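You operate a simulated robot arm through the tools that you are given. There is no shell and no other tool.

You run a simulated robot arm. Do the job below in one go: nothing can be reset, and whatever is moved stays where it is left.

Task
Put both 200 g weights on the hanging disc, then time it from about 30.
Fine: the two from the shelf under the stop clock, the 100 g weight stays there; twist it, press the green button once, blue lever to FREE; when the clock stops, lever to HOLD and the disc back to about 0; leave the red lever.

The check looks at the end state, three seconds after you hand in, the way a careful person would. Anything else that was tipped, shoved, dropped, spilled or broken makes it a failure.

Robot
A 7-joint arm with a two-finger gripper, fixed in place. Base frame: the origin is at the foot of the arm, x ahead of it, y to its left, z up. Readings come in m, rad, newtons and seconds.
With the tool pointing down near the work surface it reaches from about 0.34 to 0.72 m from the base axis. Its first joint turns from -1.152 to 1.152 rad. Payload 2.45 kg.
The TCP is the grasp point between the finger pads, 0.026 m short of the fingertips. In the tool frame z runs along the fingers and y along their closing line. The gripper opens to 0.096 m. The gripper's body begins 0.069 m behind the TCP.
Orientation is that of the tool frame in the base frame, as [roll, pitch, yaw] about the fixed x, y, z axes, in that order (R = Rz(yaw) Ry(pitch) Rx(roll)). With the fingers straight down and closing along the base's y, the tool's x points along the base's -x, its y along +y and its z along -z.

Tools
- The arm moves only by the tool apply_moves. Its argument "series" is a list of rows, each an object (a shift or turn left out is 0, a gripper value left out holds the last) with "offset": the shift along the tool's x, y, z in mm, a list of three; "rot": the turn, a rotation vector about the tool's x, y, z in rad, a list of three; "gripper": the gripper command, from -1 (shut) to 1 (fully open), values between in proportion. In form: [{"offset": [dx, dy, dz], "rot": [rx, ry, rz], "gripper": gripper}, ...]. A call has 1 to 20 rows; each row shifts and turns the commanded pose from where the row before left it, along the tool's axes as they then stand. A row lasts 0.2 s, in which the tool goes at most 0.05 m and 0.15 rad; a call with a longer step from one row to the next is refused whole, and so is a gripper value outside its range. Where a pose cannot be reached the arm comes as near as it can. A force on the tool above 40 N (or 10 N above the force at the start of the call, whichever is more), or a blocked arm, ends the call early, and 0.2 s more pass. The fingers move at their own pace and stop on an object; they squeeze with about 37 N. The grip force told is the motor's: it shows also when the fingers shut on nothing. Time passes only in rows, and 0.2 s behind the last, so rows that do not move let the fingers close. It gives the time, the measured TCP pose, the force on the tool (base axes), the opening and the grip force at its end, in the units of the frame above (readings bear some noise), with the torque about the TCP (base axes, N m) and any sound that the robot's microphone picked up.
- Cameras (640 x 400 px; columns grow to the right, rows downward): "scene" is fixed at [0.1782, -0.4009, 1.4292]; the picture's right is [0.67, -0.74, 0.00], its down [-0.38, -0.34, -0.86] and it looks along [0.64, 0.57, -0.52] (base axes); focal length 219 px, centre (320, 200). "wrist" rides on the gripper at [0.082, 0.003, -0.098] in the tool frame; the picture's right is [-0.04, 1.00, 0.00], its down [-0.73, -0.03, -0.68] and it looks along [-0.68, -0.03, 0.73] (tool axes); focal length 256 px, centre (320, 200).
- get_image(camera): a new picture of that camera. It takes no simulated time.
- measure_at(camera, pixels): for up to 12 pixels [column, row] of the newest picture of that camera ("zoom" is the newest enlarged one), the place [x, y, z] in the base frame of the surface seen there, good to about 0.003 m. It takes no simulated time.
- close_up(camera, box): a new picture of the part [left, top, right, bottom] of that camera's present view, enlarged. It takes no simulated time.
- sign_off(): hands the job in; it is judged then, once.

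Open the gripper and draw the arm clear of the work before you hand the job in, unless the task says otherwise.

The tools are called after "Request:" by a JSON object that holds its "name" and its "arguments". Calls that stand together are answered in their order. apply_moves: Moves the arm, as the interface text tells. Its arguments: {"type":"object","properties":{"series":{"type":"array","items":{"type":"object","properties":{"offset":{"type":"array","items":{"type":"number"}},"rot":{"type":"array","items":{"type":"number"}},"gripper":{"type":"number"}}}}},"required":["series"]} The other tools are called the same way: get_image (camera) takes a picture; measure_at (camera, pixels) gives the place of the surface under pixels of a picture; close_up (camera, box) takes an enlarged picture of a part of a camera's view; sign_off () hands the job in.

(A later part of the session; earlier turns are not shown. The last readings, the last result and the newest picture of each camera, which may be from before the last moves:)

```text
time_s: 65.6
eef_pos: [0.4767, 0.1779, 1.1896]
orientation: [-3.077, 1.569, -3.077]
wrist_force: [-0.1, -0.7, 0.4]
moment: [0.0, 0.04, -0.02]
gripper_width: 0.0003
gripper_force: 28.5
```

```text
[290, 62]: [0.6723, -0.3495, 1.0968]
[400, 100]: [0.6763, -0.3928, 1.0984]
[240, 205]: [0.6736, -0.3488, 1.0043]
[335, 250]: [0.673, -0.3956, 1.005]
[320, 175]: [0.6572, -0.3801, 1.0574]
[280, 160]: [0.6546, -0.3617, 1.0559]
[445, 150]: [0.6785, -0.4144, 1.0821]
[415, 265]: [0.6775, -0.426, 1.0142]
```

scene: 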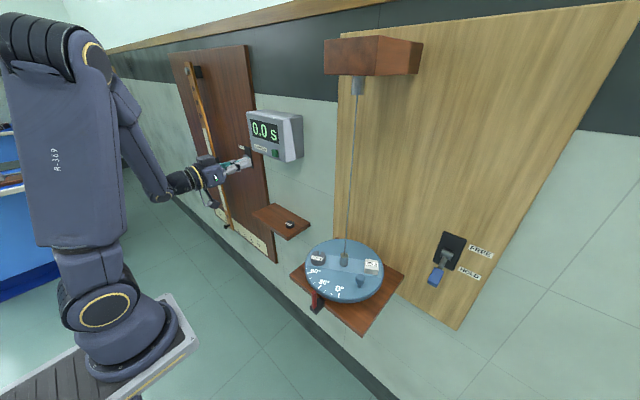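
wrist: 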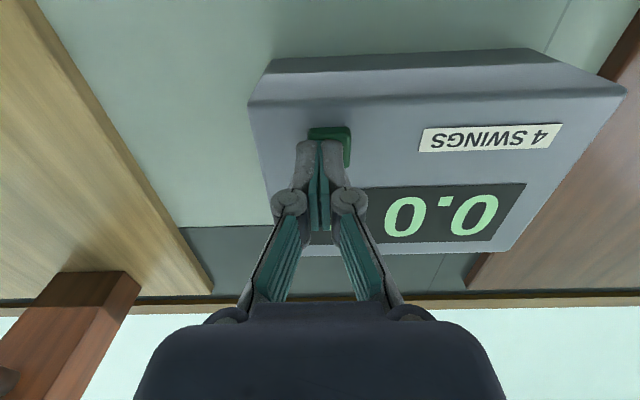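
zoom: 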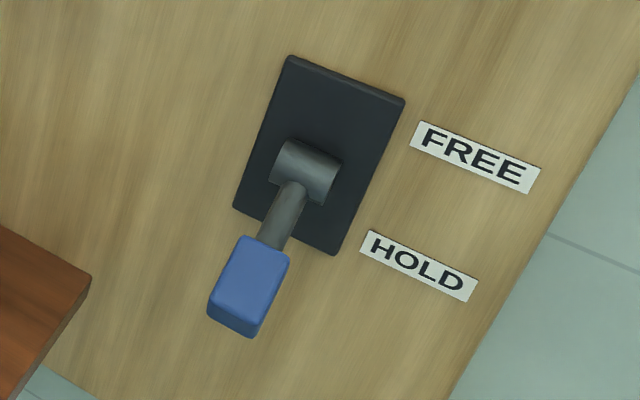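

Lever pivot ≈ (0.663, -0.373, 1.05), handle centre ≈ (0.598, -0.373, 1.022), pointing ~25° down (HOLD). I tilt back to 30°, then cross to y≈-0.373 in front of the wire.

Request:
{"name": "apply_moves", "arguments": {"series": [{"rot": [0, 0.149, 0]}, {"rot": [0, 0.149, 0]}, {"rot": [0, 0.149, 0]}, {"rot": [0, 0.149, 0]}, {"rot": [0, 0.149, 0]}, {"rot": [0, 0.149, 0]}, {"rot": [0, 0.149, 0]}, {"offset": [0, 0, 0]}]}}

Request:
{"name": "apply_moves", "arguments": {"series": [{"offset": [5, -45.9, 5.8]}, {"offset": [5, -45.9, 5.8]}, {"offset": [5, -45.9, 5.8]}, {"offset": [5, -45.9, 5.8]}, {"offset": [5, -45.9, 5.8]}, {"offset": [5, -45.9, 5.8]}, {"offset": [5, -45.9, 5.8]}, {"offset": [5, -45.9, 5.8]}, {"offset": [5, -45.9, 5.8]}, {"offset": [5, -45.9, 5.8]}, {"offset": [5, -45.9, 5.8]}, {"offset": [5, -45.9, 5.8]}, {"offset": [0, 0, 0]}]}}

Request:
{"name": "get_image", "arguments": {"camera": "scene"}}

Request:
{"name": "get_image", "arguments": {"camera": "wrist"}}

```text
time_s: 67.4
eef_pos: [0.4754, 0.1801, 1.1906]
orientation: [-3.141, 0.525, 3.139]
wrist_force: [-1.0, 0.3, -0.2]
moment: [0.01, 0.0, -0.03]
gripper_width: 0.0
gripper_force: 28.2
```

```text
time_s: 70.2
eef_pos: [0.4603, -0.3709, 1.1002]
orientation: [-3.141, 0.525, 3.141]
wrist_force: [0.4, 0.0, -0.5]
moment: [0.01, 0.01, -0.01]
gripper_width: 0.0004
gripper_force: 28.4
```

```text
taken
```

scene: 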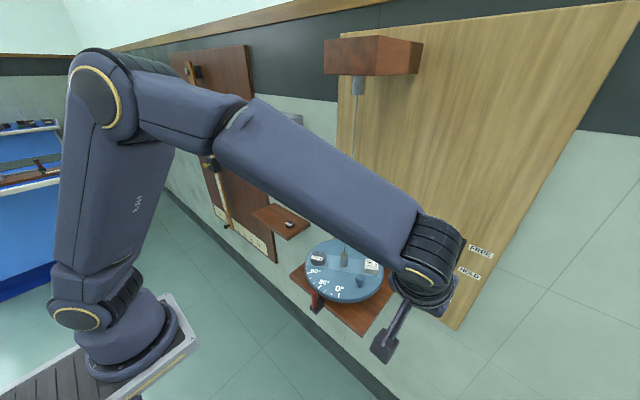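

```text
taken
```

wrist: 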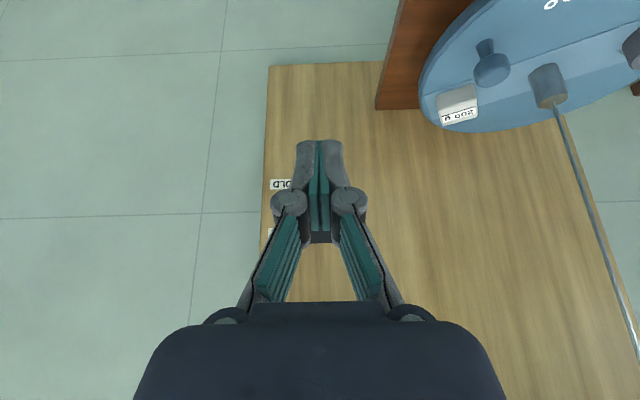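

Clear of everything, in front of the lever. I tilt to horizontal (7 rows) and look.

Request:
{"name": "apply_moves", "arguments": {"series": [{"rot": [0, -0.149, 0]}, {"rot": [0, -0.149, 0]}, {"rot": [0, -0.149, 0]}, {"rot": [0, -0.149, 0]}, {"rot": [0, -0.149, 0]}, {"rot": [0, -0.149, 0]}, {"rot": [0, -0.149, 0]}, {"offset": [0, 0, 0]}]}}

Request:
{"name": "get_image", "arguments": {"camera": "scene"}}

Request:
{"name": "get_image", "arguments": {"camera": "wrist"}}

```text
time_s: 72.0
eef_pos: [0.4585, -0.3705, 1.0997]
orientation: [-2.606, 1.569, -2.605]
wrist_force: [0.4, -0.4, -0.5]
moment: [0.02, 0.0, -0.04]
gripper_width: 0.0
gripper_force: 28.0
```

```text
taken
```

scene: 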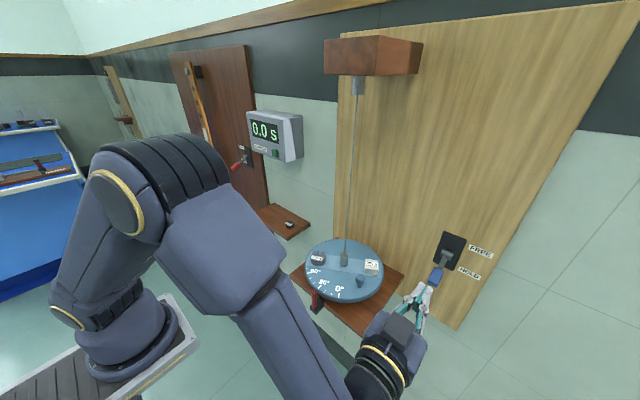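

```text
taken
```

wrist: 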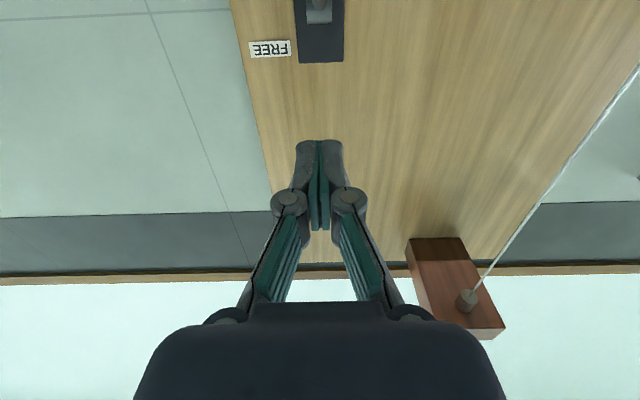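

In this pose both clock and disc are visible. I check where the forearm is relative to the disc's shelf before lowering.

Request:
{"name": "measure_at", "arguments": {"camera": "scene", "pixels": [[280, 270], [270, 300], [310, 340], [340, 390], [380, 370], [410, 340], [420, 300], [432, 280], [425, 320], [360, 380]]}}

Request:
{"name": "close_up", "arguments": {"camera": "scene", "box": [380, 220, 500, 340]}}

```text
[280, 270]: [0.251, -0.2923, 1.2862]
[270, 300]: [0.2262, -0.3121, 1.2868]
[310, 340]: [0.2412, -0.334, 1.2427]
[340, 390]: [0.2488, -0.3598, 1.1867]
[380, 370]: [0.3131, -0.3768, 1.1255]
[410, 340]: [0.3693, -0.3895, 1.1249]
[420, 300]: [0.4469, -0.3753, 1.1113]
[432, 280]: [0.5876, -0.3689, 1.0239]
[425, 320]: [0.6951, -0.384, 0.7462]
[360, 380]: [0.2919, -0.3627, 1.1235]
```

```text
3.33 times, centred on (440, 280) of scene
```

zoom: 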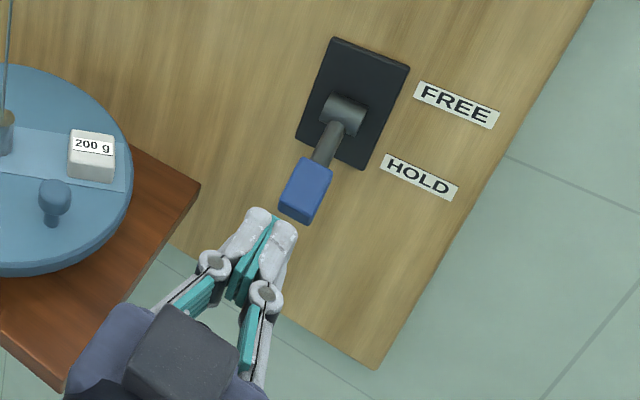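

The forearm is well clear (x≈0.25). I lower 115 mm to z≈0.985, then advance with the shut fingertips under the handle.

Request:
{"name": "apply_moves", "arguments": {"series": [{"offset": [38.5, -1, 0]}, {"offset": [38.5, -1, 0]}, {"offset": [38, -0.5, 0]}, {"offset": [0, 0, 0]}]}}

Request:
{"name": "get_image", "arguments": {"camera": "wrist"}}

Request:
{"name": "close_up", "arguments": {"camera": "scene", "box": [360, 220, 500, 340]}}

```text
time_s: 73.0
eef_pos: [0.4564, -0.3753, 0.9863]
orientation: [-2.955, 1.566, -2.956]
wrist_force: [-0.8, 0.4, 1.3]
moment: [-0.02, 0.0, -0.03]
gripper_width: 0.0
gripper_force: 28.3
```

```text
taken
```

wrist: 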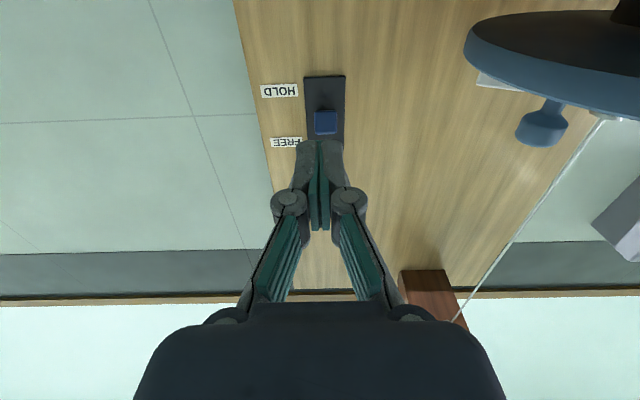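

```text
3.33 times, centred on (430, 280) of scene
```

zoom: 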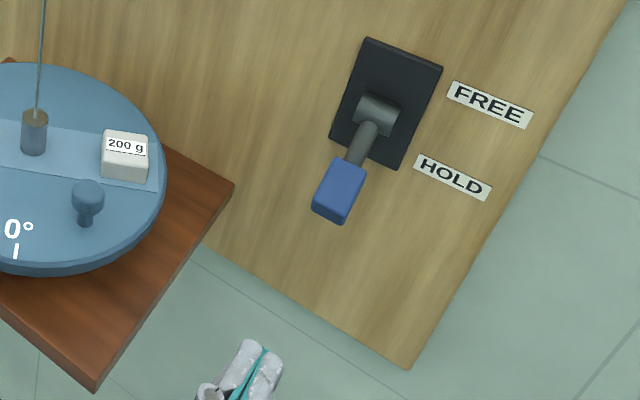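

I measure the handle's underside from this wrist view at (325,122).

Request:
{"name": "measure_at", "arguments": {"camera": "wrist", "pixels": [[325, 115], [325, 125], [325, 131], [317, 122], [334, 122], [325, 105], [540, 130], [320, 150]]}}

Request:
{"name": "close_up", "arguments": {"camera": "wrist", "box": [280, 60, 370, 160]}}

```text
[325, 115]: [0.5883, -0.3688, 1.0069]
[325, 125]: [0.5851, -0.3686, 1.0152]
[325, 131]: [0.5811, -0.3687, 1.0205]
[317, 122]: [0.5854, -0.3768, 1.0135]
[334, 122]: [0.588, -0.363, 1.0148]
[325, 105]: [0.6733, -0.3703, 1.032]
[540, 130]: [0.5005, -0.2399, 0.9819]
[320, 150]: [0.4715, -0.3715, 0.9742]
```

```text
4.00 times, centred on (325, 110) of wrist
```

zoom: 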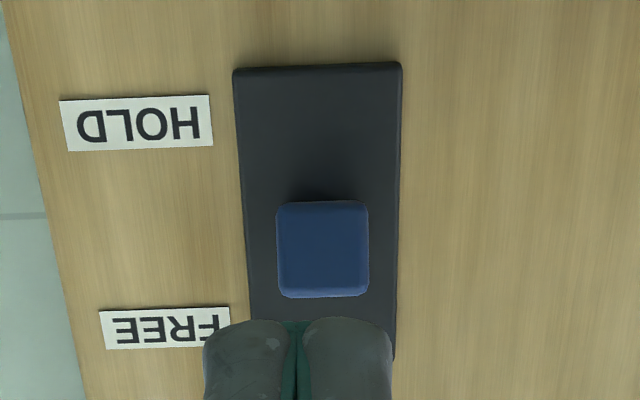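

The handle's lowest edge is at about (0.589, -0.370, 1.005); my finger tops are at 0.998. I shift +4 mm in y and advance under it.

Request:
{"name": "apply_moves", "arguments": {"series": [{"offset": [1.5, 4, 0]}, {"offset": [0, 0, 40]}, {"offset": [0, 0, 40]}, {"offset": [0, 0, 30]}, {"offset": [0, 0, 17]}, {"offset": [0, 0, 0]}]}}

Request:
{"name": "close_up", "arguments": {"camera": "scene", "box": [390, 220, 490, 300]}}

Request:
{"name": "get_image", "arguments": {"camera": "wrist"}}

```text
time_s: 74.4
eef_pos: [0.5865, -0.3689, 0.9818]
orientation: [3.062, 1.567, 3.059]
wrist_force: [0.0, 0.0, 0.1]
moment: [-0.01, 0.01, 0.0]
gripper_width: 0.0
gripper_force: 28.4
```

```text
5.00 times, centred on (440, 260) of scene
```

zoom: 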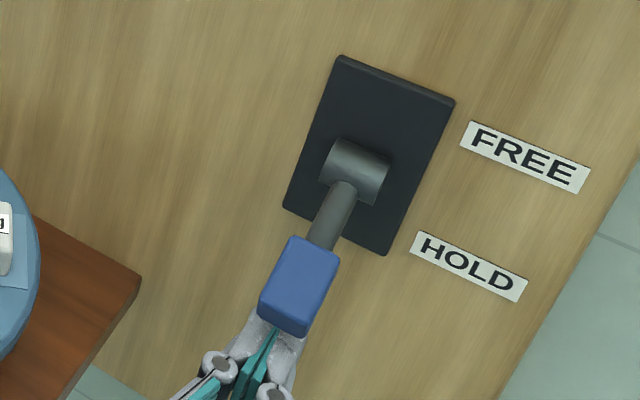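

```text
taken
```

wrist: 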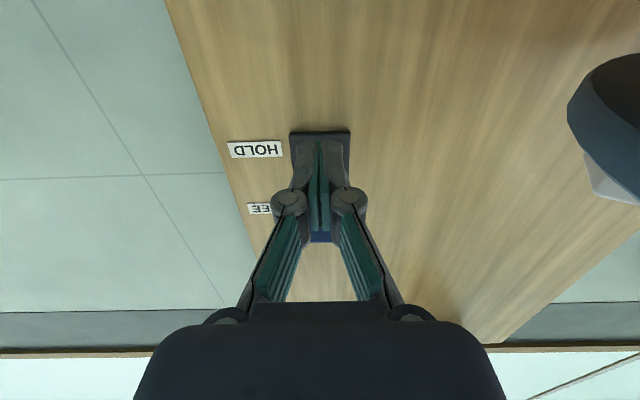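

Fingertips are under the blue handle. I raise 36 mm in 6 mm rows, watching the force.

Request:
{"name": "apply_moves", "arguments": {"series": [{"offset": [-6, 0, 0]}, {"offset": [-6, 0, 0]}, {"offset": [-6, 0, 0]}, {"offset": [-6, 0, 0]}, {"offset": [-6, 0, 0]}, {"offset": [-6, 0, 0]}, {"offset": [0, 0, 0]}]}}

Request:
{"name": "close_up", "arguments": {"camera": "scene", "box": [390, 220, 490, 300]}}

Request:
{"name": "get_image", "arguments": {"camera": "scene"}}

```text
time_s: 76.0
eef_pos: [0.585, -0.3696, 1.0187]
orientation: [-3.128, 1.568, -3.129]
wrist_force: [-0.2, -0.3, -1.0]
moment: [0.01, -0.05, -0.02]
gripper_width: 0.006
gripper_force: 28.7
```

```text
5.00 times, centred on (440, 260) of scene
```

zoom: 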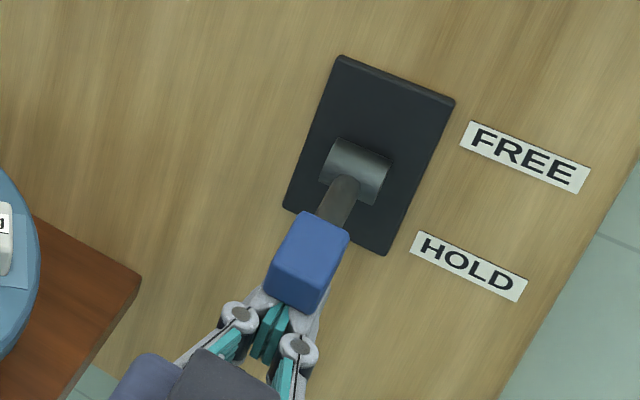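

```text
taken
```

scene: 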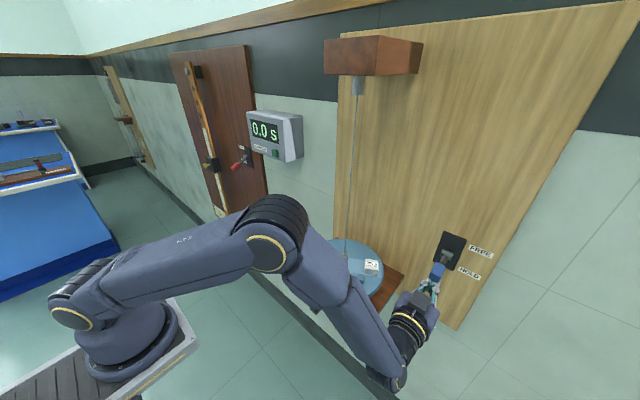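

The lever moves (now near horizontal). The elbow has come down in view, so I check its clearance from the disc.

Request:
{"name": "measure_at", "arguments": {"camera": "scene", "pixels": [[270, 215], [300, 240], [330, 275], [345, 290], [370, 310], [385, 350], [400, 370], [300, 275], [200, 245]]}}

```text
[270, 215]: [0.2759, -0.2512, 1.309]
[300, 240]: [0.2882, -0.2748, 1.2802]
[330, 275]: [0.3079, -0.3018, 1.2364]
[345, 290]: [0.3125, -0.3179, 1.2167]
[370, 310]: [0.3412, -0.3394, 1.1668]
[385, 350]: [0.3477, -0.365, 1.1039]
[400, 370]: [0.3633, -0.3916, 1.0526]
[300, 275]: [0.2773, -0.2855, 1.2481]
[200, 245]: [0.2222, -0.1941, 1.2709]
```

The forearm is clear of the disc (x<0.36). I continue upward 30 mm in 5 mm rows.

Request:
{"name": "apply_moves", "arguments": {"series": [{"offset": [-5, 0, 0]}, {"offset": [-5, 0, 0]}, {"offset": [-5, 0, 0]}, {"offset": [-5, 0, 0]}, {"offset": [-5, 0, 0]}, {"offset": [-4, 0, 0]}]}}

Request:
{"name": "close_up", "arguments": {"camera": "scene", "box": [390, 220, 490, 300]}}

Request:
{"name": "get_image", "arguments": {"camera": "scene"}}

```text
time_s: 77.4
eef_pos: [0.5854, -0.3683, 1.0484]
orientation: [-2.934, 1.568, -2.937]
wrist_force: [0.7, -0.1, 1.1]
moment: [0.0, -0.02, 0.02]
gripper_width: 0.0
gripper_force: 28.5
```

```text
5.00 times, centred on (440, 260) of scene
```

zoom: 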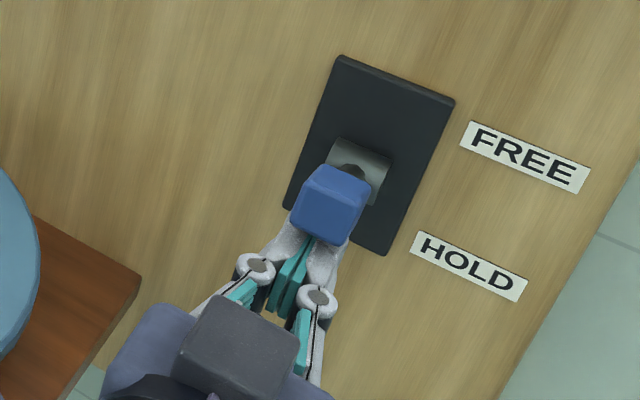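

```text
taken
```

scene: 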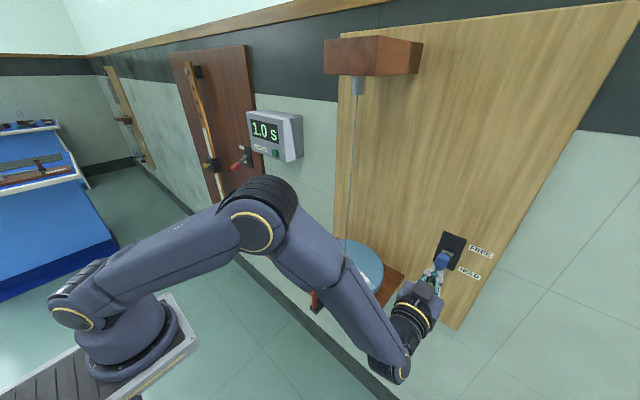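

The clock started (1.0 s), so the disc is free and swinging. I raise a further 5 mm to be sure the lever is fully at FREE.

Request:
{"name": "apply_moves", "arguments": {"series": [{"offset": [-2.5, 0, 0]}, {"offset": [-2.5, 0, 0]}]}}

Request:
{"name": "close_up", "arguments": {"camera": "scene", "box": [390, 220, 490, 300]}}

Request:
{"name": "get_image", "arguments": {"camera": "scene"}}

```text
time_s: 78.0
eef_pos: [0.5836, -0.3691, 1.0518]
orientation: [2.866, 1.564, 2.865]
wrist_force: [-1.5, 1.7, -6.7]
moment: [-0.02, 0.16, 0.04]
gripper_width: 0.0058
gripper_force: 28.3
```

```text
5.00 times, centred on (440, 260) of scene
```

zoom: 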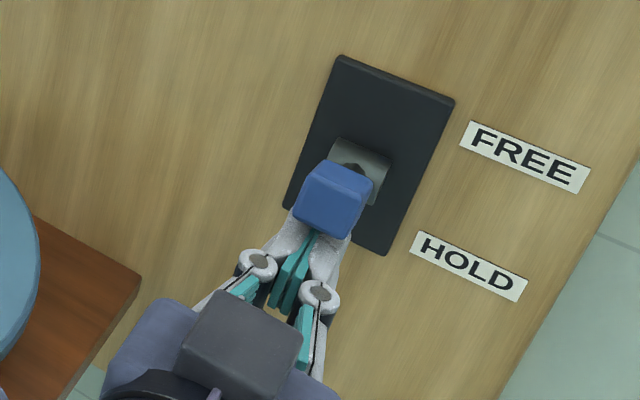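

```text
taken
```

scene: 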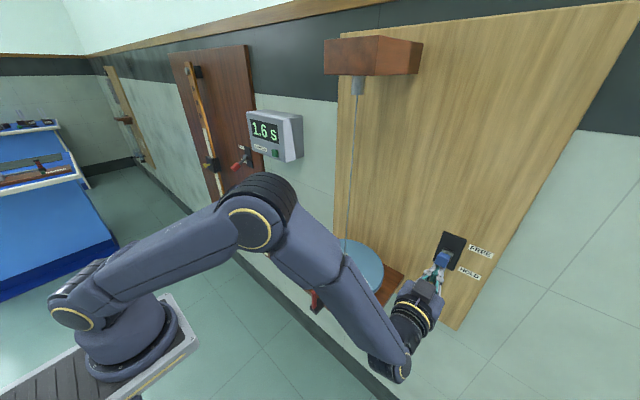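

The lever is at its FREE stop (light -6.7 N). I lower the fingers off it and withdraw 80 mm, watching the clock.

Request:
{"name": "apply_moves", "arguments": {"series": [{"offset": [8, 0, 0]}, {"offset": [4, 0, -30]}, {"offset": [0, 0, -45]}, {"offset": [0, 0, 0]}]}}

Request:
{"name": "close_up", "arguments": {"camera": "scene", "box": [390, 220, 490, 300]}}

Request:
{"name": "get_image", "arguments": {"camera": "scene"}}

```text
time_s: 79.0
eef_pos: [0.5093, -0.3675, 1.0399]
orientation: [-2.959, 1.567, -2.959]
wrist_force: [-0.6, -0.1, -0.7]
moment: [0.02, 0.01, -0.01]
gripper_width: 0.0
gripper_force: 28.8
```

```text
5.00 times, centred on (440, 260) of scene
```

zoom: 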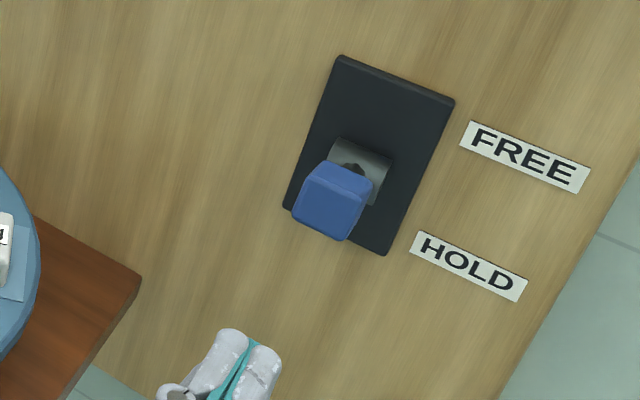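

```text
taken
```

scene: 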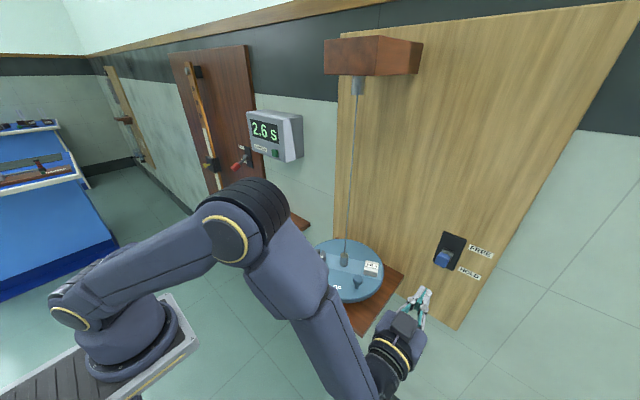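

Lever stays at FREE and the clock runs (2.6 s). I raise the hand above lever height and let time pass.

Request:
{"name": "apply_moves", "arguments": {"series": [{"offset": [-30, -2, 0]}, {"offset": [-30, -1, 0]}, {"offset": [-25, 0, 0]}, {"offset": [0, 0, 0]}, {"offset": [0, 0, 0]}]}}

Request:
{"name": "get_image", "arguments": {"camera": "scene"}}

Request:
{"name": "close_up", "arguments": {"camera": "scene", "box": [390, 220, 490, 300]}}

Request:
{"name": "get_image", "arguments": {"camera": "wrist"}}

```text
time_s: 80.2
eef_pos: [0.5092, -0.372, 1.1267]
orientation: [-3.092, 1.567, -3.089]
wrist_force: [-0.6, 0.4, -0.3]
moment: [-0.01, -0.03, -0.01]
gripper_width: 0.0002
gripper_force: 28.5
```

```text
taken
```

scene: 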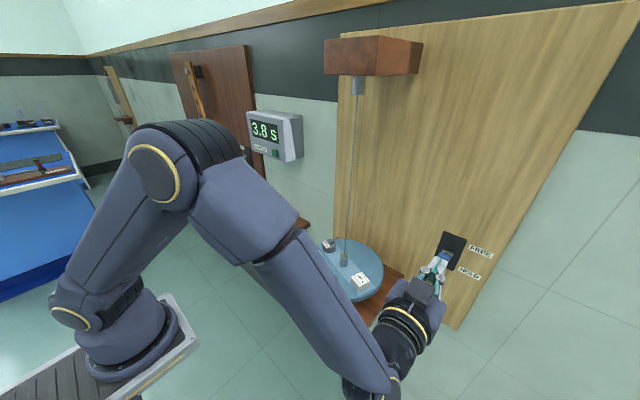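

```text
5.00 times, centred on (440, 260) of scene
```

zoom: 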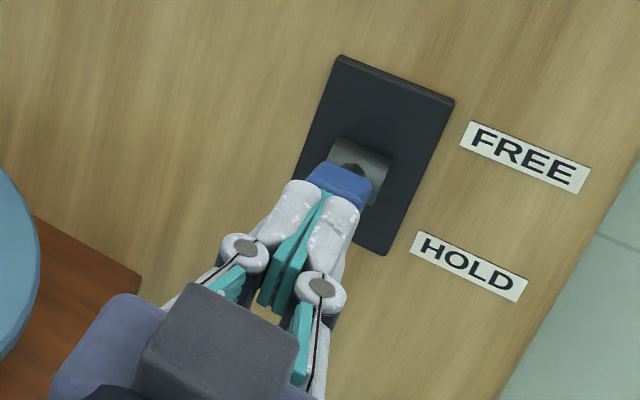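

```text
taken
```

wrist: 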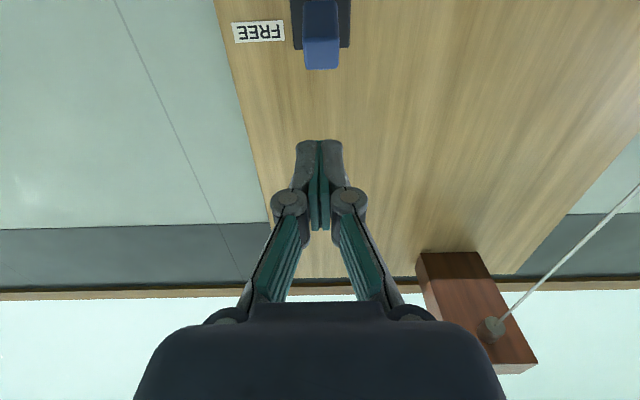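

The clock shows 3.8 s. I measure the handle's raised end in the wrist view and wait 3 s.

Request:
{"name": "measure_at", "arguments": {"camera": "wrist", "pixels": [[322, 67], [322, 50], [322, 30], [322, 10], [307, 60], [337, 60], [322, 45]]}}

Request:
{"name": "apply_moves", "arguments": {"series": [{"offset": [0, 0, 0]}, {"offset": [0, 0, 0]}, {"offset": [0, 0, 0]}, {"offset": [0, 0, 0]}, {"offset": [0, 0, 0]}, {"offset": [0, 0, 0]}, {"offset": [0, 0, 0]}, {"offset": [0, 0, 0]}, {"offset": [0, 0, 0]}, {"offset": [0, 0, 0]}, {"offset": [0, 0, 0]}, {"offset": [0, 0, 0]}, {"offset": [0, 0, 0]}, {"offset": [0, 0, 0]}, {"offset": [0, 0, 0]}]}}

Request:
{"name": "close_up", "arguments": {"camera": "scene", "box": [230, 100, 410, 310]}}

```text
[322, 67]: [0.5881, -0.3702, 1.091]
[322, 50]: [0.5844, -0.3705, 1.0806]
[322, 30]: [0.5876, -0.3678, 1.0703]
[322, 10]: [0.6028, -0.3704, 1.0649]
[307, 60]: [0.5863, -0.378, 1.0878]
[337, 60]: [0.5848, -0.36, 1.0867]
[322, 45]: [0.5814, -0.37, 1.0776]
```

```text
time_s: 83.4
eef_pos: [0.5092, -0.3719, 1.1243]
orientation: [-3.098, 1.567, -3.099]
wrist_force: [-0.7, 0.2, -1.0]
moment: [-0.01, 0.0, 0.01]
gripper_width: 0.0002
gripper_force: 28.9
```

```text
1.90 times, centred on (320, 205) of scene
```

zoom: 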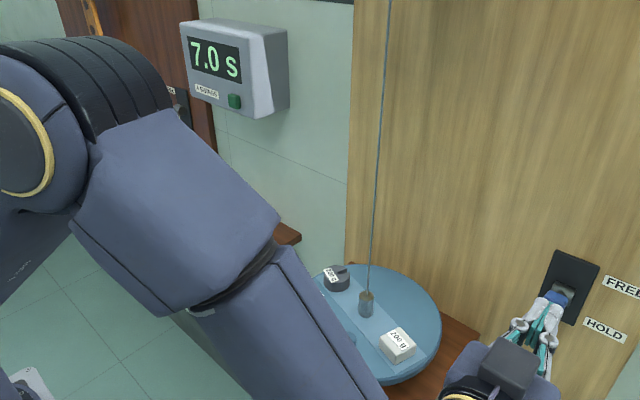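

The clock runs at 7.0 s. I position the fingers above the raised handle (top z≈1.092, finger bottoms ≈1.112) and keep waiting.

Request:
{"name": "apply_moves", "arguments": {"series": [{"offset": [0, 1.5, 25]}, {"offset": [0, 0, 25]}, {"offset": [0, 0, 24]}, {"offset": [0, 0, 0]}, {"offset": [0, 0, 0]}, {"offset": [0, 0, 0]}, {"offset": [0, 0, 0]}, {"offset": [0, 0, 0]}, {"offset": [0, 0, 0]}, {"offset": [0, 0, 0]}, {"offset": [0, 0, 0]}, {"offset": [0, 0, 0]}, {"offset": [0, 0, 0]}, {"offset": [0, 0, 0]}]}}

Request:
{"name": "close_up", "arguments": {"camera": "scene", "box": [230, 100, 410, 310]}}

Request:
{"name": "close_up", "arguments": {"camera": "scene", "box": [390, 220, 490, 300]}}

```text
time_s: 86.4
eef_pos: [0.585, -0.3719, 1.1247]
orientation: [-3.093, 1.567, -3.096]
wrist_force: [-1.0, 0.3, 0.4]
moment: [-0.02, -0.01, 0.0]
gripper_width: 0.0
gripper_force: 28.2
```

```text
1.90 times, centred on (320, 205) of scene
```

zoom: 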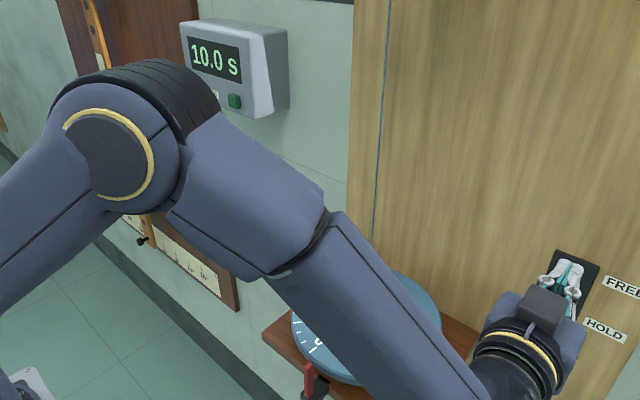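

```text
5.00 times, centred on (440, 260) of scene
```

zoom: 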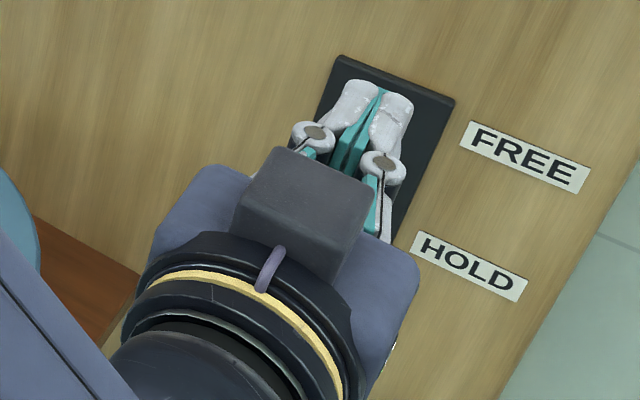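

Fingers are over the handle; the clock reads 10.0 s and runs. I wait another 4 s.

Request:
{"name": "apply_moves", "arguments": {"series": [{"offset": [0, 0, 0]}, {"offset": [0, 0, 0]}, {"offset": [0, 0, 0]}, {"offset": [0, 0, 0]}, {"offset": [0, 0, 0]}, {"offset": [0, 0, 0]}, {"offset": [0, 0, 0]}, {"offset": [0, 0, 0]}, {"offset": [0, 0, 0]}, {"offset": [0, 0, 0]}, {"offset": [0, 0, 0]}, {"offset": [0, 0, 0]}, {"offset": [0, 0, 0]}, {"offset": [0, 0, 0]}, {"offset": [0, 0, 0]}]}}

Request:
{"name": "close_up", "arguments": {"camera": "scene", "box": [230, 100, 410, 310]}}

```text
time_s: 89.6
eef_pos: [0.5839, -0.3716, 1.1241]
orientation: [-3.097, 1.568, -3.097]
wrist_force: [-0.2, 0.2, -0.7]
moment: [0.02, -0.02, -0.01]
gripper_width: 0.0001
gripper_force: 28.3
```

```text
1.90 times, centred on (320, 205) of scene
```

zoom: 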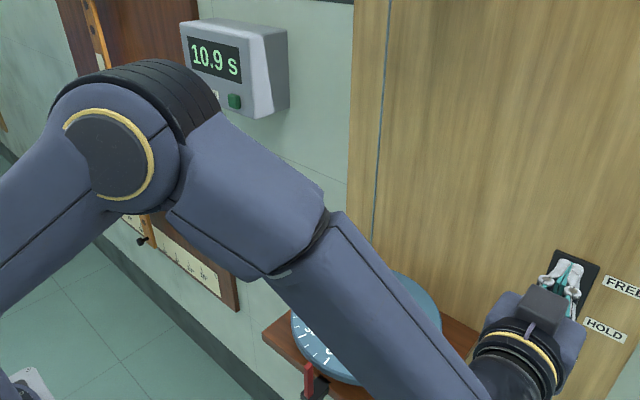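

The clock has stopped at 10.9 s (10.0 s was shown 3.2 s ago). Now I push the handle down towards HOLD, 63 mm in 7 mm rows.

Request:
{"name": "apply_moves", "arguments": {"series": [{"offset": [7, 0, 0]}, {"offset": [7, 0, 0]}, {"offset": [7, 0, 0]}, {"offset": [7, 0, 0]}, {"offset": [7, 0, 0]}, {"offset": [7, 0, 0]}, {"offset": [7, 0, 0]}, {"offset": [7, 0, 0]}, {"offset": [7, 0, 0]}, {"offset": [0, 0, 0]}]}}

Request:
{"name": "close_up", "arguments": {"camera": "scene", "box": [390, 220, 490, 300]}}

Request:
{"name": "get_image", "arguments": {"camera": "scene"}}

```text
time_s: 91.8
eef_pos: [0.5846, -0.3714, 1.0618]
orientation: [-3.007, 1.568, -3.007]
wrist_force: [0.2, 0.3, 0.4]
moment: [-0.01, 0.03, 0.0]
gripper_width: 0.0
gripper_force: 28.4
```

```text
5.00 times, centred on (440, 260) of scene
```

zoom: 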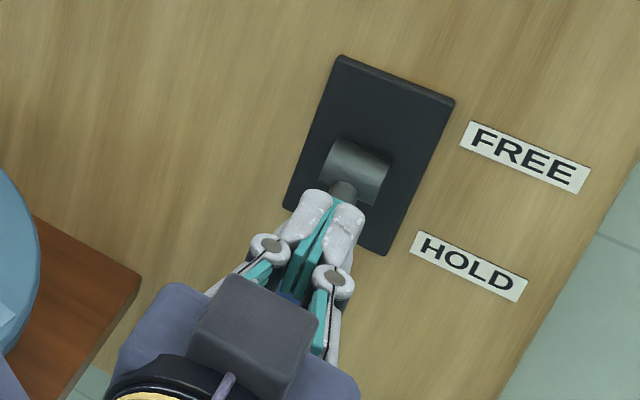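

```text
taken
```

scene: 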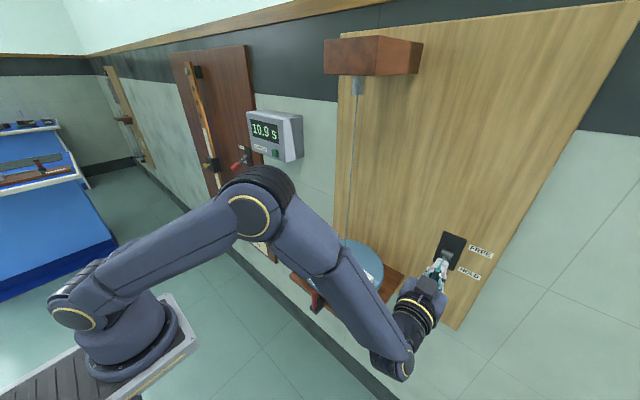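

The lever has gone down (blue handle below the fingers) and clock holds 10.9 s. I press down further to reach the HOLD stop.

Request:
{"name": "apply_moves", "arguments": {"series": [{"offset": [4, 0, 0]}, {"offset": [3, 0, 0]}, {"offset": [2.5, 0, 0]}, {"offset": [0, 0, 0]}]}}

Request:
{"name": "get_image", "arguments": {"camera": "wrist"}}

```text
time_s: 92.8
eef_pos: [0.5842, -0.3725, 1.0521]
orientation: [-2.988, 1.568, -2.988]
wrist_force: [-0.8, 0.2, -0.7]
moment: [-0.03, -0.01, 0.0]
gripper_width: 0.0001
gripper_force: 28.2
```

```text
taken
```

wrist: 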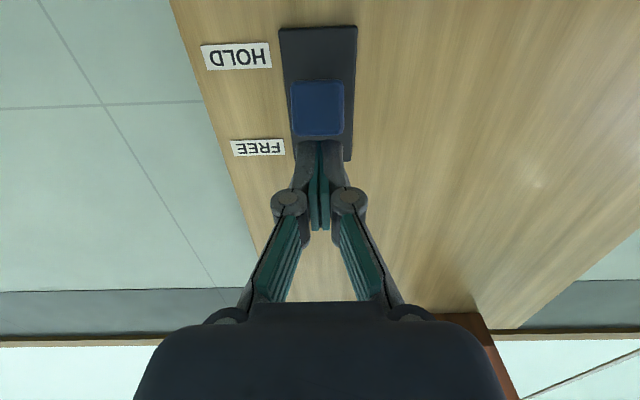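

No contact force; I measure the handle end at (318,108) to compare with its starting HOLD place (end face z 1.005–1.021).

Request:
{"name": "measure_at", "arguments": {"camera": "wrist", "pixels": [[318, 84], [318, 95], [318, 110], [318, 125], [318, 133], [296, 108], [340, 108]]}}

```text
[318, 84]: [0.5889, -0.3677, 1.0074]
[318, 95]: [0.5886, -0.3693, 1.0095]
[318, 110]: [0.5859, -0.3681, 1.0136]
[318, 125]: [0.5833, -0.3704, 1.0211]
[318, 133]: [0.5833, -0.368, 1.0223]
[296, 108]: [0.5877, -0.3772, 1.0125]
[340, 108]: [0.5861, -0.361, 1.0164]
```

That matches the original HOLD position. I raise slightly, withdraw, and look at the disc.

Request:
{"name": "apply_moves", "arguments": {"series": [{"offset": [-6, 0, 0]}, {"offset": [0, 0, -40]}, {"offset": [0, 0, -45]}, {"offset": [0, 0, -40]}, {"offset": [-30, 0, 0]}, {"offset": [-30, 0, 0]}, {"offset": [0, 0, 0]}]}}

Request:
{"name": "get_image", "arguments": {"camera": "scene"}}

Request:
{"name": "close_up", "arguments": {"camera": "scene", "box": [285, 230, 405, 320]}}

Request:
{"name": "close_up", "arguments": {"camera": "scene", "box": [390, 220, 490, 300]}}

```text
time_s: 94.4
eef_pos: [0.4587, -0.3709, 1.1196]
orientation: [3.02, 1.566, 3.019]
wrist_force: [-0.7, -0.1, 0.2]
moment: [0.0, 0.0, 0.03]
gripper_width: 0.0
gripper_force: 28.3
```

```text
taken
```

scene: 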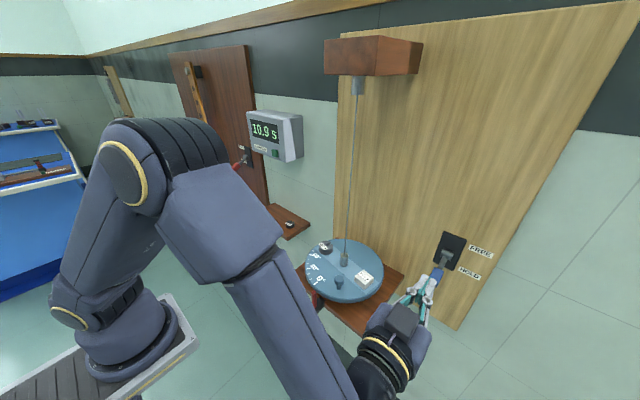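

```text
4.44 times, centred on (345, 275) of scene
```

zoom: 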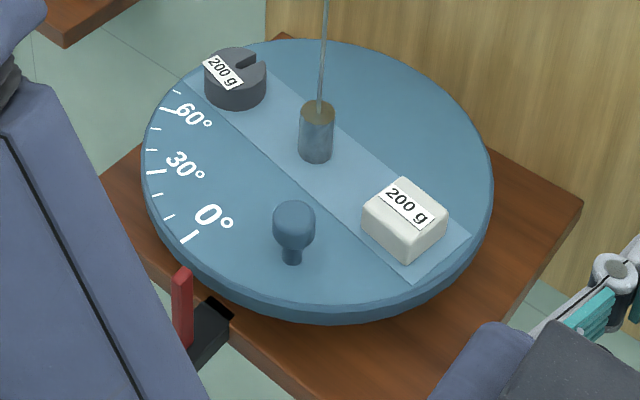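

```text
5.00 times, centred on (440, 260) of scene
```

zoom: 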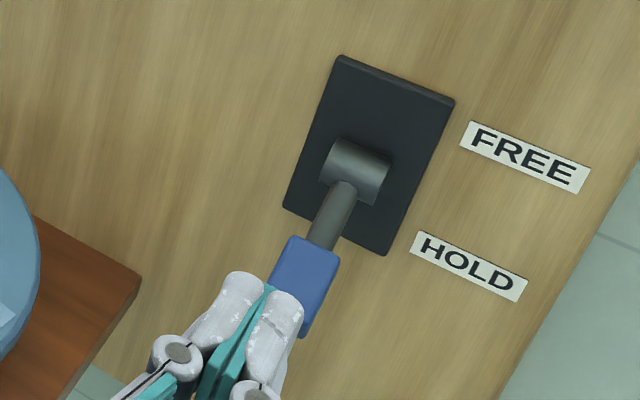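

The disc is held a few degrees past 0 on the negative side. I measure its marks, peg and weights.

Request:
{"name": "close_up", "arguments": {"camera": "scene", "box": [285, 230, 405, 320]}}

Request:
{"name": "measure_at", "arguments": {"camera": "zoom", "pixels": [[189, 238], [195, 232], [155, 171], [170, 110], [316, 105], [293, 207], [293, 255], [183, 272], [235, 60], [400, 205], [293, 235], [185, 242]]}}

```text
4.44 times, centred on (345, 275) of scene
```

zoom: 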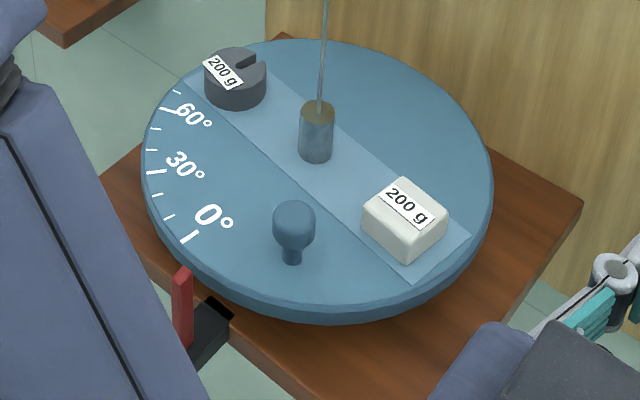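

```text
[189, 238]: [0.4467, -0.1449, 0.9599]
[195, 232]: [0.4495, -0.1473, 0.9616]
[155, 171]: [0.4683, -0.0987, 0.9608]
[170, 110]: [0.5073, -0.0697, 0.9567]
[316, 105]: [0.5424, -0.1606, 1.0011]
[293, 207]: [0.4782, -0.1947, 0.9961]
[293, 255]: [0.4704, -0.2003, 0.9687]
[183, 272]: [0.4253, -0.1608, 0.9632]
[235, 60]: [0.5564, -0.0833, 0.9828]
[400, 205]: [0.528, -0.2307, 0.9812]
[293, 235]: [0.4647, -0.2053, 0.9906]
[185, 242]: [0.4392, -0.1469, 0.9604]
```

Disc stands at about -9°. I tilt back to 30°, open to ~46 mm and go to 10 cm short of the peg (now near (0.471, -0.196)).

Request:
{"name": "apply_moves", "arguments": {"series": [{"rot": [0, 0.149, 0]}, {"rot": [0, 0.149, 0]}, {"rot": [0, 0.149, 0]}, {"rot": [0, 0.149, 0]}, {"rot": [0, 0.149, 0]}, {"rot": [0, 0.149, 0]}, {"rot": [0, 0.149, 0]}, {"offset": [0, 0, 0], "gripper": 0.0}, {"offset": [11.1, 35.1, 2.5]}, {"offset": [11.1, 35.1, 2.5]}, {"offset": [11.1, 35.1, 2.5]}, {"offset": [11.1, 35.1, 2.5]}, {"offset": [11.1, 35.1, 2.5]}, {"offset": [0, 0, 0]}]}}

Request:
{"name": "get_image", "arguments": {"camera": "wrist"}}

Request:
{"name": "get_image", "arguments": {"camera": "scene"}}

```text
time_s: 97.4
eef_pos: [0.4175, -0.1938, 1.08]
orientation: [-3.141, 0.526, -3.141]
wrist_force: [-0.2, -0.6, 0.0]
moment: [0.01, 0.01, -0.01]
gripper_width: 0.0481
gripper_force: 0.1
```

```text
taken
```

wrist: 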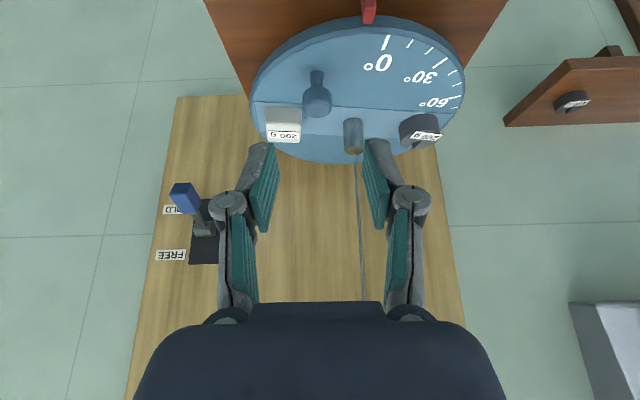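

```text
taken
```

scene: 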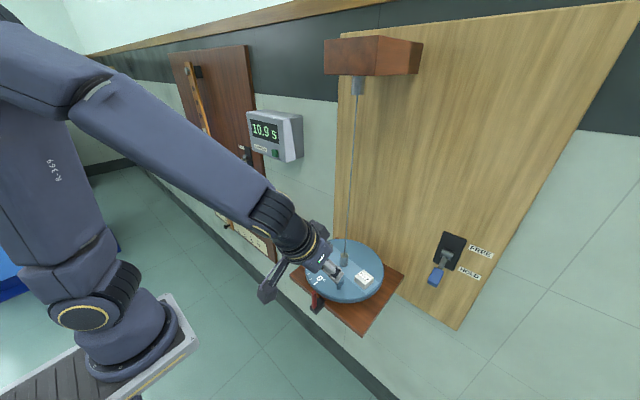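

The peg knob shows at (317,97), 0° mark at (385,42), pointer at (369,12). I measure these.

Request:
{"name": "measure_at", "arguments": {"camera": "wrist", "pixels": [[317, 108], [317, 95], [305, 100], [329, 100], [317, 75], [385, 45], [387, 38], [432, 65], [440, 63], [369, 18], [354, 150], [459, 96]]}}

Request:
{"name": "close_up", "arguments": {"camera": "wrist", "box": [240, 0, 480, 170]}}

```text
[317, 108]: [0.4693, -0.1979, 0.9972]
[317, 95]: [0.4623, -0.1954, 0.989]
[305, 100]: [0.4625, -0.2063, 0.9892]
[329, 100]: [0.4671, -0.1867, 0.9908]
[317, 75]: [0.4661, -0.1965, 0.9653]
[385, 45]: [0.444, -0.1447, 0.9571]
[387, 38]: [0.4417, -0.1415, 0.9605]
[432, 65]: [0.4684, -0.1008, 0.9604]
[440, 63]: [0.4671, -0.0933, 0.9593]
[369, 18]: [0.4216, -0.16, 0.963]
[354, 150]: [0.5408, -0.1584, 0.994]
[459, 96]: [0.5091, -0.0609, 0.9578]
```

```text
2.35 times, centred on (360, 85) of wrist
```

zoom: 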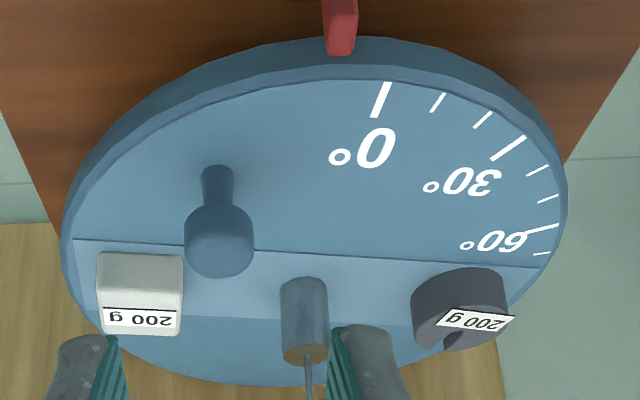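

Knob centre ≈ (0.4725, -0.1965). I approach 99 mm along the tool axis and close on it.

Request:
{"name": "apply_moves", "arguments": {"series": [{"offset": [0, -2.7, 30]}, {"offset": [0, 0, 30]}, {"offset": [0, 0, 20]}, {"offset": [0, 0, 10]}, {"offset": [0, 0, 0]}]}}

Request:
{"name": "get_image", "arguments": {"camera": "wrist"}}

```text
time_s: 98.6
eef_pos: [0.4622, -0.1993, 1.004]
orientation: [-3.14, 0.525, 3.139]
wrist_force: [0.2, 0.8, -0.3]
moment: [-0.02, -0.04, -0.02]
gripper_width: 0.0481
gripper_force: 0.0
```

```text
taken
```

wrist: 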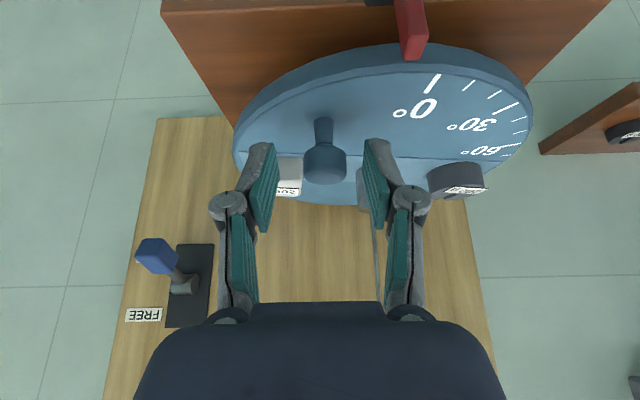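

The knob sits centred slightly right (325,163). I shift 2 mm, go 9.5 mm further and close.

Request:
{"name": "apply_moves", "arguments": {"series": [{"offset": [0, 2, 5]}, {"offset": [0, 0, 4.5]}, {"offset": [0, 0, 0]}, {"offset": [0, 0, 0], "gripper": -0.3}, {"offset": [0, 0, 0], "gripper": -0.45}, {"offset": [0, 0, 0], "gripper": -0.6}, {"offset": [0, 0, 0]}, {"offset": [0, 0, 0]}]}}

Request:
{"name": "get_image", "arguments": {"camera": "wrist"}}

Request:
{"name": "close_up", "arguments": {"camera": "scene", "box": [285, 230, 405, 320]}}

```text
time_s: 100.4
eef_pos: [0.4676, -0.1979, 0.9945]
orientation: [-3.14, 0.523, -3.142]
wrist_force: [0.6, 0.6, -0.9]
moment: [0.03, -0.01, 0.03]
gripper_width: 0.0228
gripper_force: 44.7
```

```text
taken
```

wrist: 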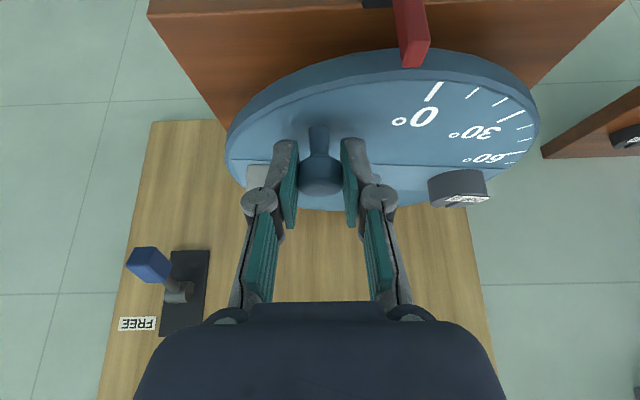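

```text
4.44 times, centred on (345, 275) of scene
```

zoom: 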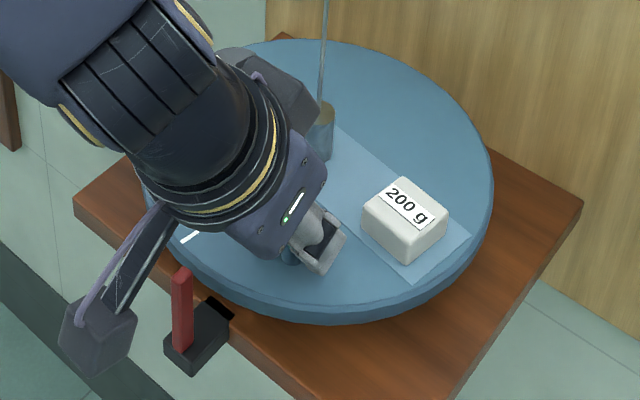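

Gripped (22.8 mm). I turn the tool +8.5° about the disc axis in three rows and look at the marks.

Request:
{"name": "apply_moves", "arguments": {"series": [{"offset": [-1.6, -3.62, 0.9], "rot": [-0.0248, 0, -0.0429]}, {"offset": [-1.6, -3.62, 0.9], "rot": [-0.0248, 0, -0.0429]}, {"offset": [-1.6, -3.62, 0.9], "rot": [-0.0248, 0, -0.0429]}, {"offset": [0, 0, 0]}, {"offset": [0, 0, 0]}]}}

Request:
{"name": "get_image", "arguments": {"camera": "wrist"}}

Request:
{"name": "close_up", "arguments": {"camera": "wrist", "box": [340, 0, 580, 150]}}

```text
time_s: 101.6
eef_pos: [0.4724, -0.2067, 0.9944]
orientation: [3.141, 0.523, -2.993]
wrist_force: [-1.8, -3.5, -7.0]
moment: [-0.04, 0.06, -0.05]
gripper_width: 0.0227
gripper_force: 45.2
```

```text
taken
```

wrist: 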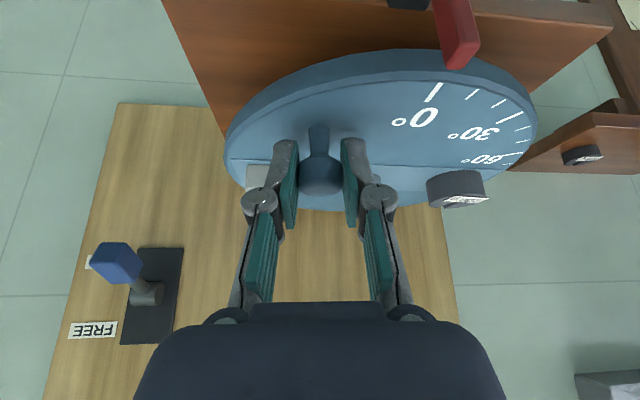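

```text
2.67 times, centred on (460, 75) of wrist
```

zoom: 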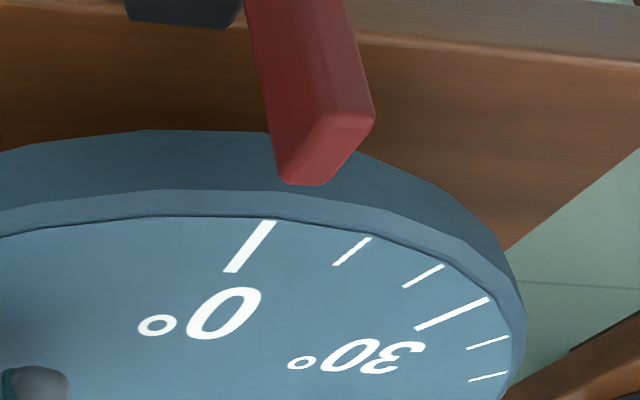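

I measure the 0°, 30° and 60° marks and the pointer in the wrist view to get the angle.

Request:
{"name": "measure_at", "arguments": {"camera": "zoom", "pixels": [[237, 262], [250, 245], [268, 226], [340, 258], [455, 313], [425, 327], [482, 300], [320, 180], [335, 130], [490, 342], [415, 280], [295, 180]]}}

```text
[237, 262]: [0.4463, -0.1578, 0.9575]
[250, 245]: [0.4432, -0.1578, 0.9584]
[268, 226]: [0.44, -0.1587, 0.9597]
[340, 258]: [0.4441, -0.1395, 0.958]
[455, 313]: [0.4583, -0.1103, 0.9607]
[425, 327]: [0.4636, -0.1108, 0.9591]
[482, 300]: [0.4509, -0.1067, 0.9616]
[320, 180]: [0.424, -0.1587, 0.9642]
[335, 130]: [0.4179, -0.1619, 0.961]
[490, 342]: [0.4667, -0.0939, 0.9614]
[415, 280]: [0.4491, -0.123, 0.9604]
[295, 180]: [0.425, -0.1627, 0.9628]
```

The 0° mark is back at y≈-0.158 against the pointer at ≈-0.160 – within about 1°. I add 0.7° and release slowly.

Request:
{"name": "apply_moves", "arguments": {"series": [{"offset": [-0.3, -0.87, 0.5], "rot": [-0.006, 0, -0.0104]}, {"offset": [0, 0, 0]}, {"offset": [0, 0, 0], "gripper": -0.5}, {"offset": [0, 0, 0], "gripper": -0.4}, {"offset": [0, 0, 0], "gripper": -0.25}, {"offset": [0, 0, 0], "gripper": -0.05}, {"offset": [0, 0, 0]}]}}

Request:
{"name": "get_image", "arguments": {"camera": "wrist"}}

```text
time_s: 103.2
eef_pos: [0.4737, -0.2071, 0.9942]
orientation: [3.141, 0.524, -2.982]
wrist_force: [-0.6, -0.3, 0.1]
moment: [-0.03, -0.01, -0.02]
gripper_width: 0.0454
gripper_force: 0.0
```

```text
taken
```

wrist: 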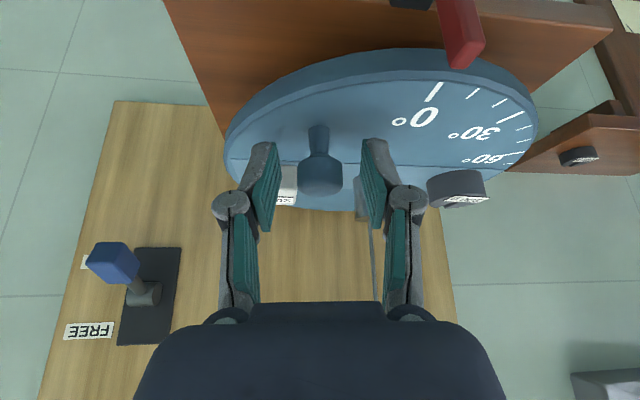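

Released with no residual force. I back out along the tool axis, straighten the yaw and look at everything.

Request:
{"name": "apply_moves", "arguments": {"series": [{"offset": [0, 0, -20]}, {"offset": [0, 0, -30]}, {"offset": [0, 0, -40]}, {"offset": [0, 0, -40]}, {"offset": [0, 0, -20]}, {"rot": [0.04, 0, 0.069]}, {"rot": [0.04, 0, 0.069]}, {"offset": [0, 0, 0]}]}}

Request:
{"name": "get_image", "arguments": {"camera": "wrist"}}

Request:
{"name": "get_image", "arguments": {"camera": "scene"}}

```text
time_s: 105.0
eef_pos: [0.3993, -0.2197, 1.1245]
orientation: [-3.141, 0.526, 3.14]
wrist_force: [1.0, 0.3, -0.5]
moment: [-0.02, -0.01, -0.02]
gripper_width: 0.0458
gripper_force: 0.1
```

```text
taken
```

wrist: 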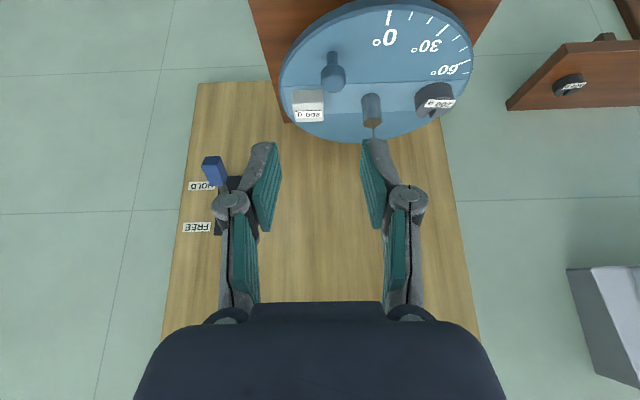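

```text
taken
```

scene: 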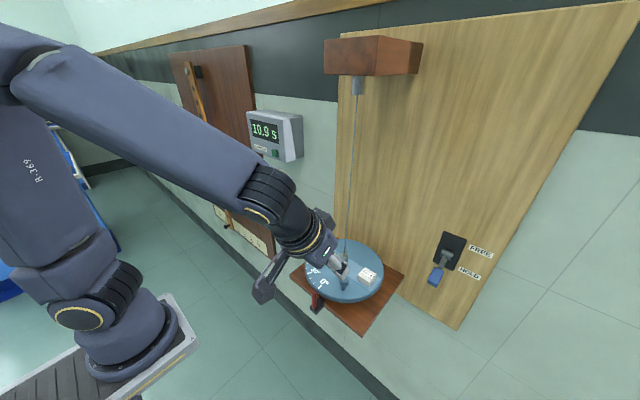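

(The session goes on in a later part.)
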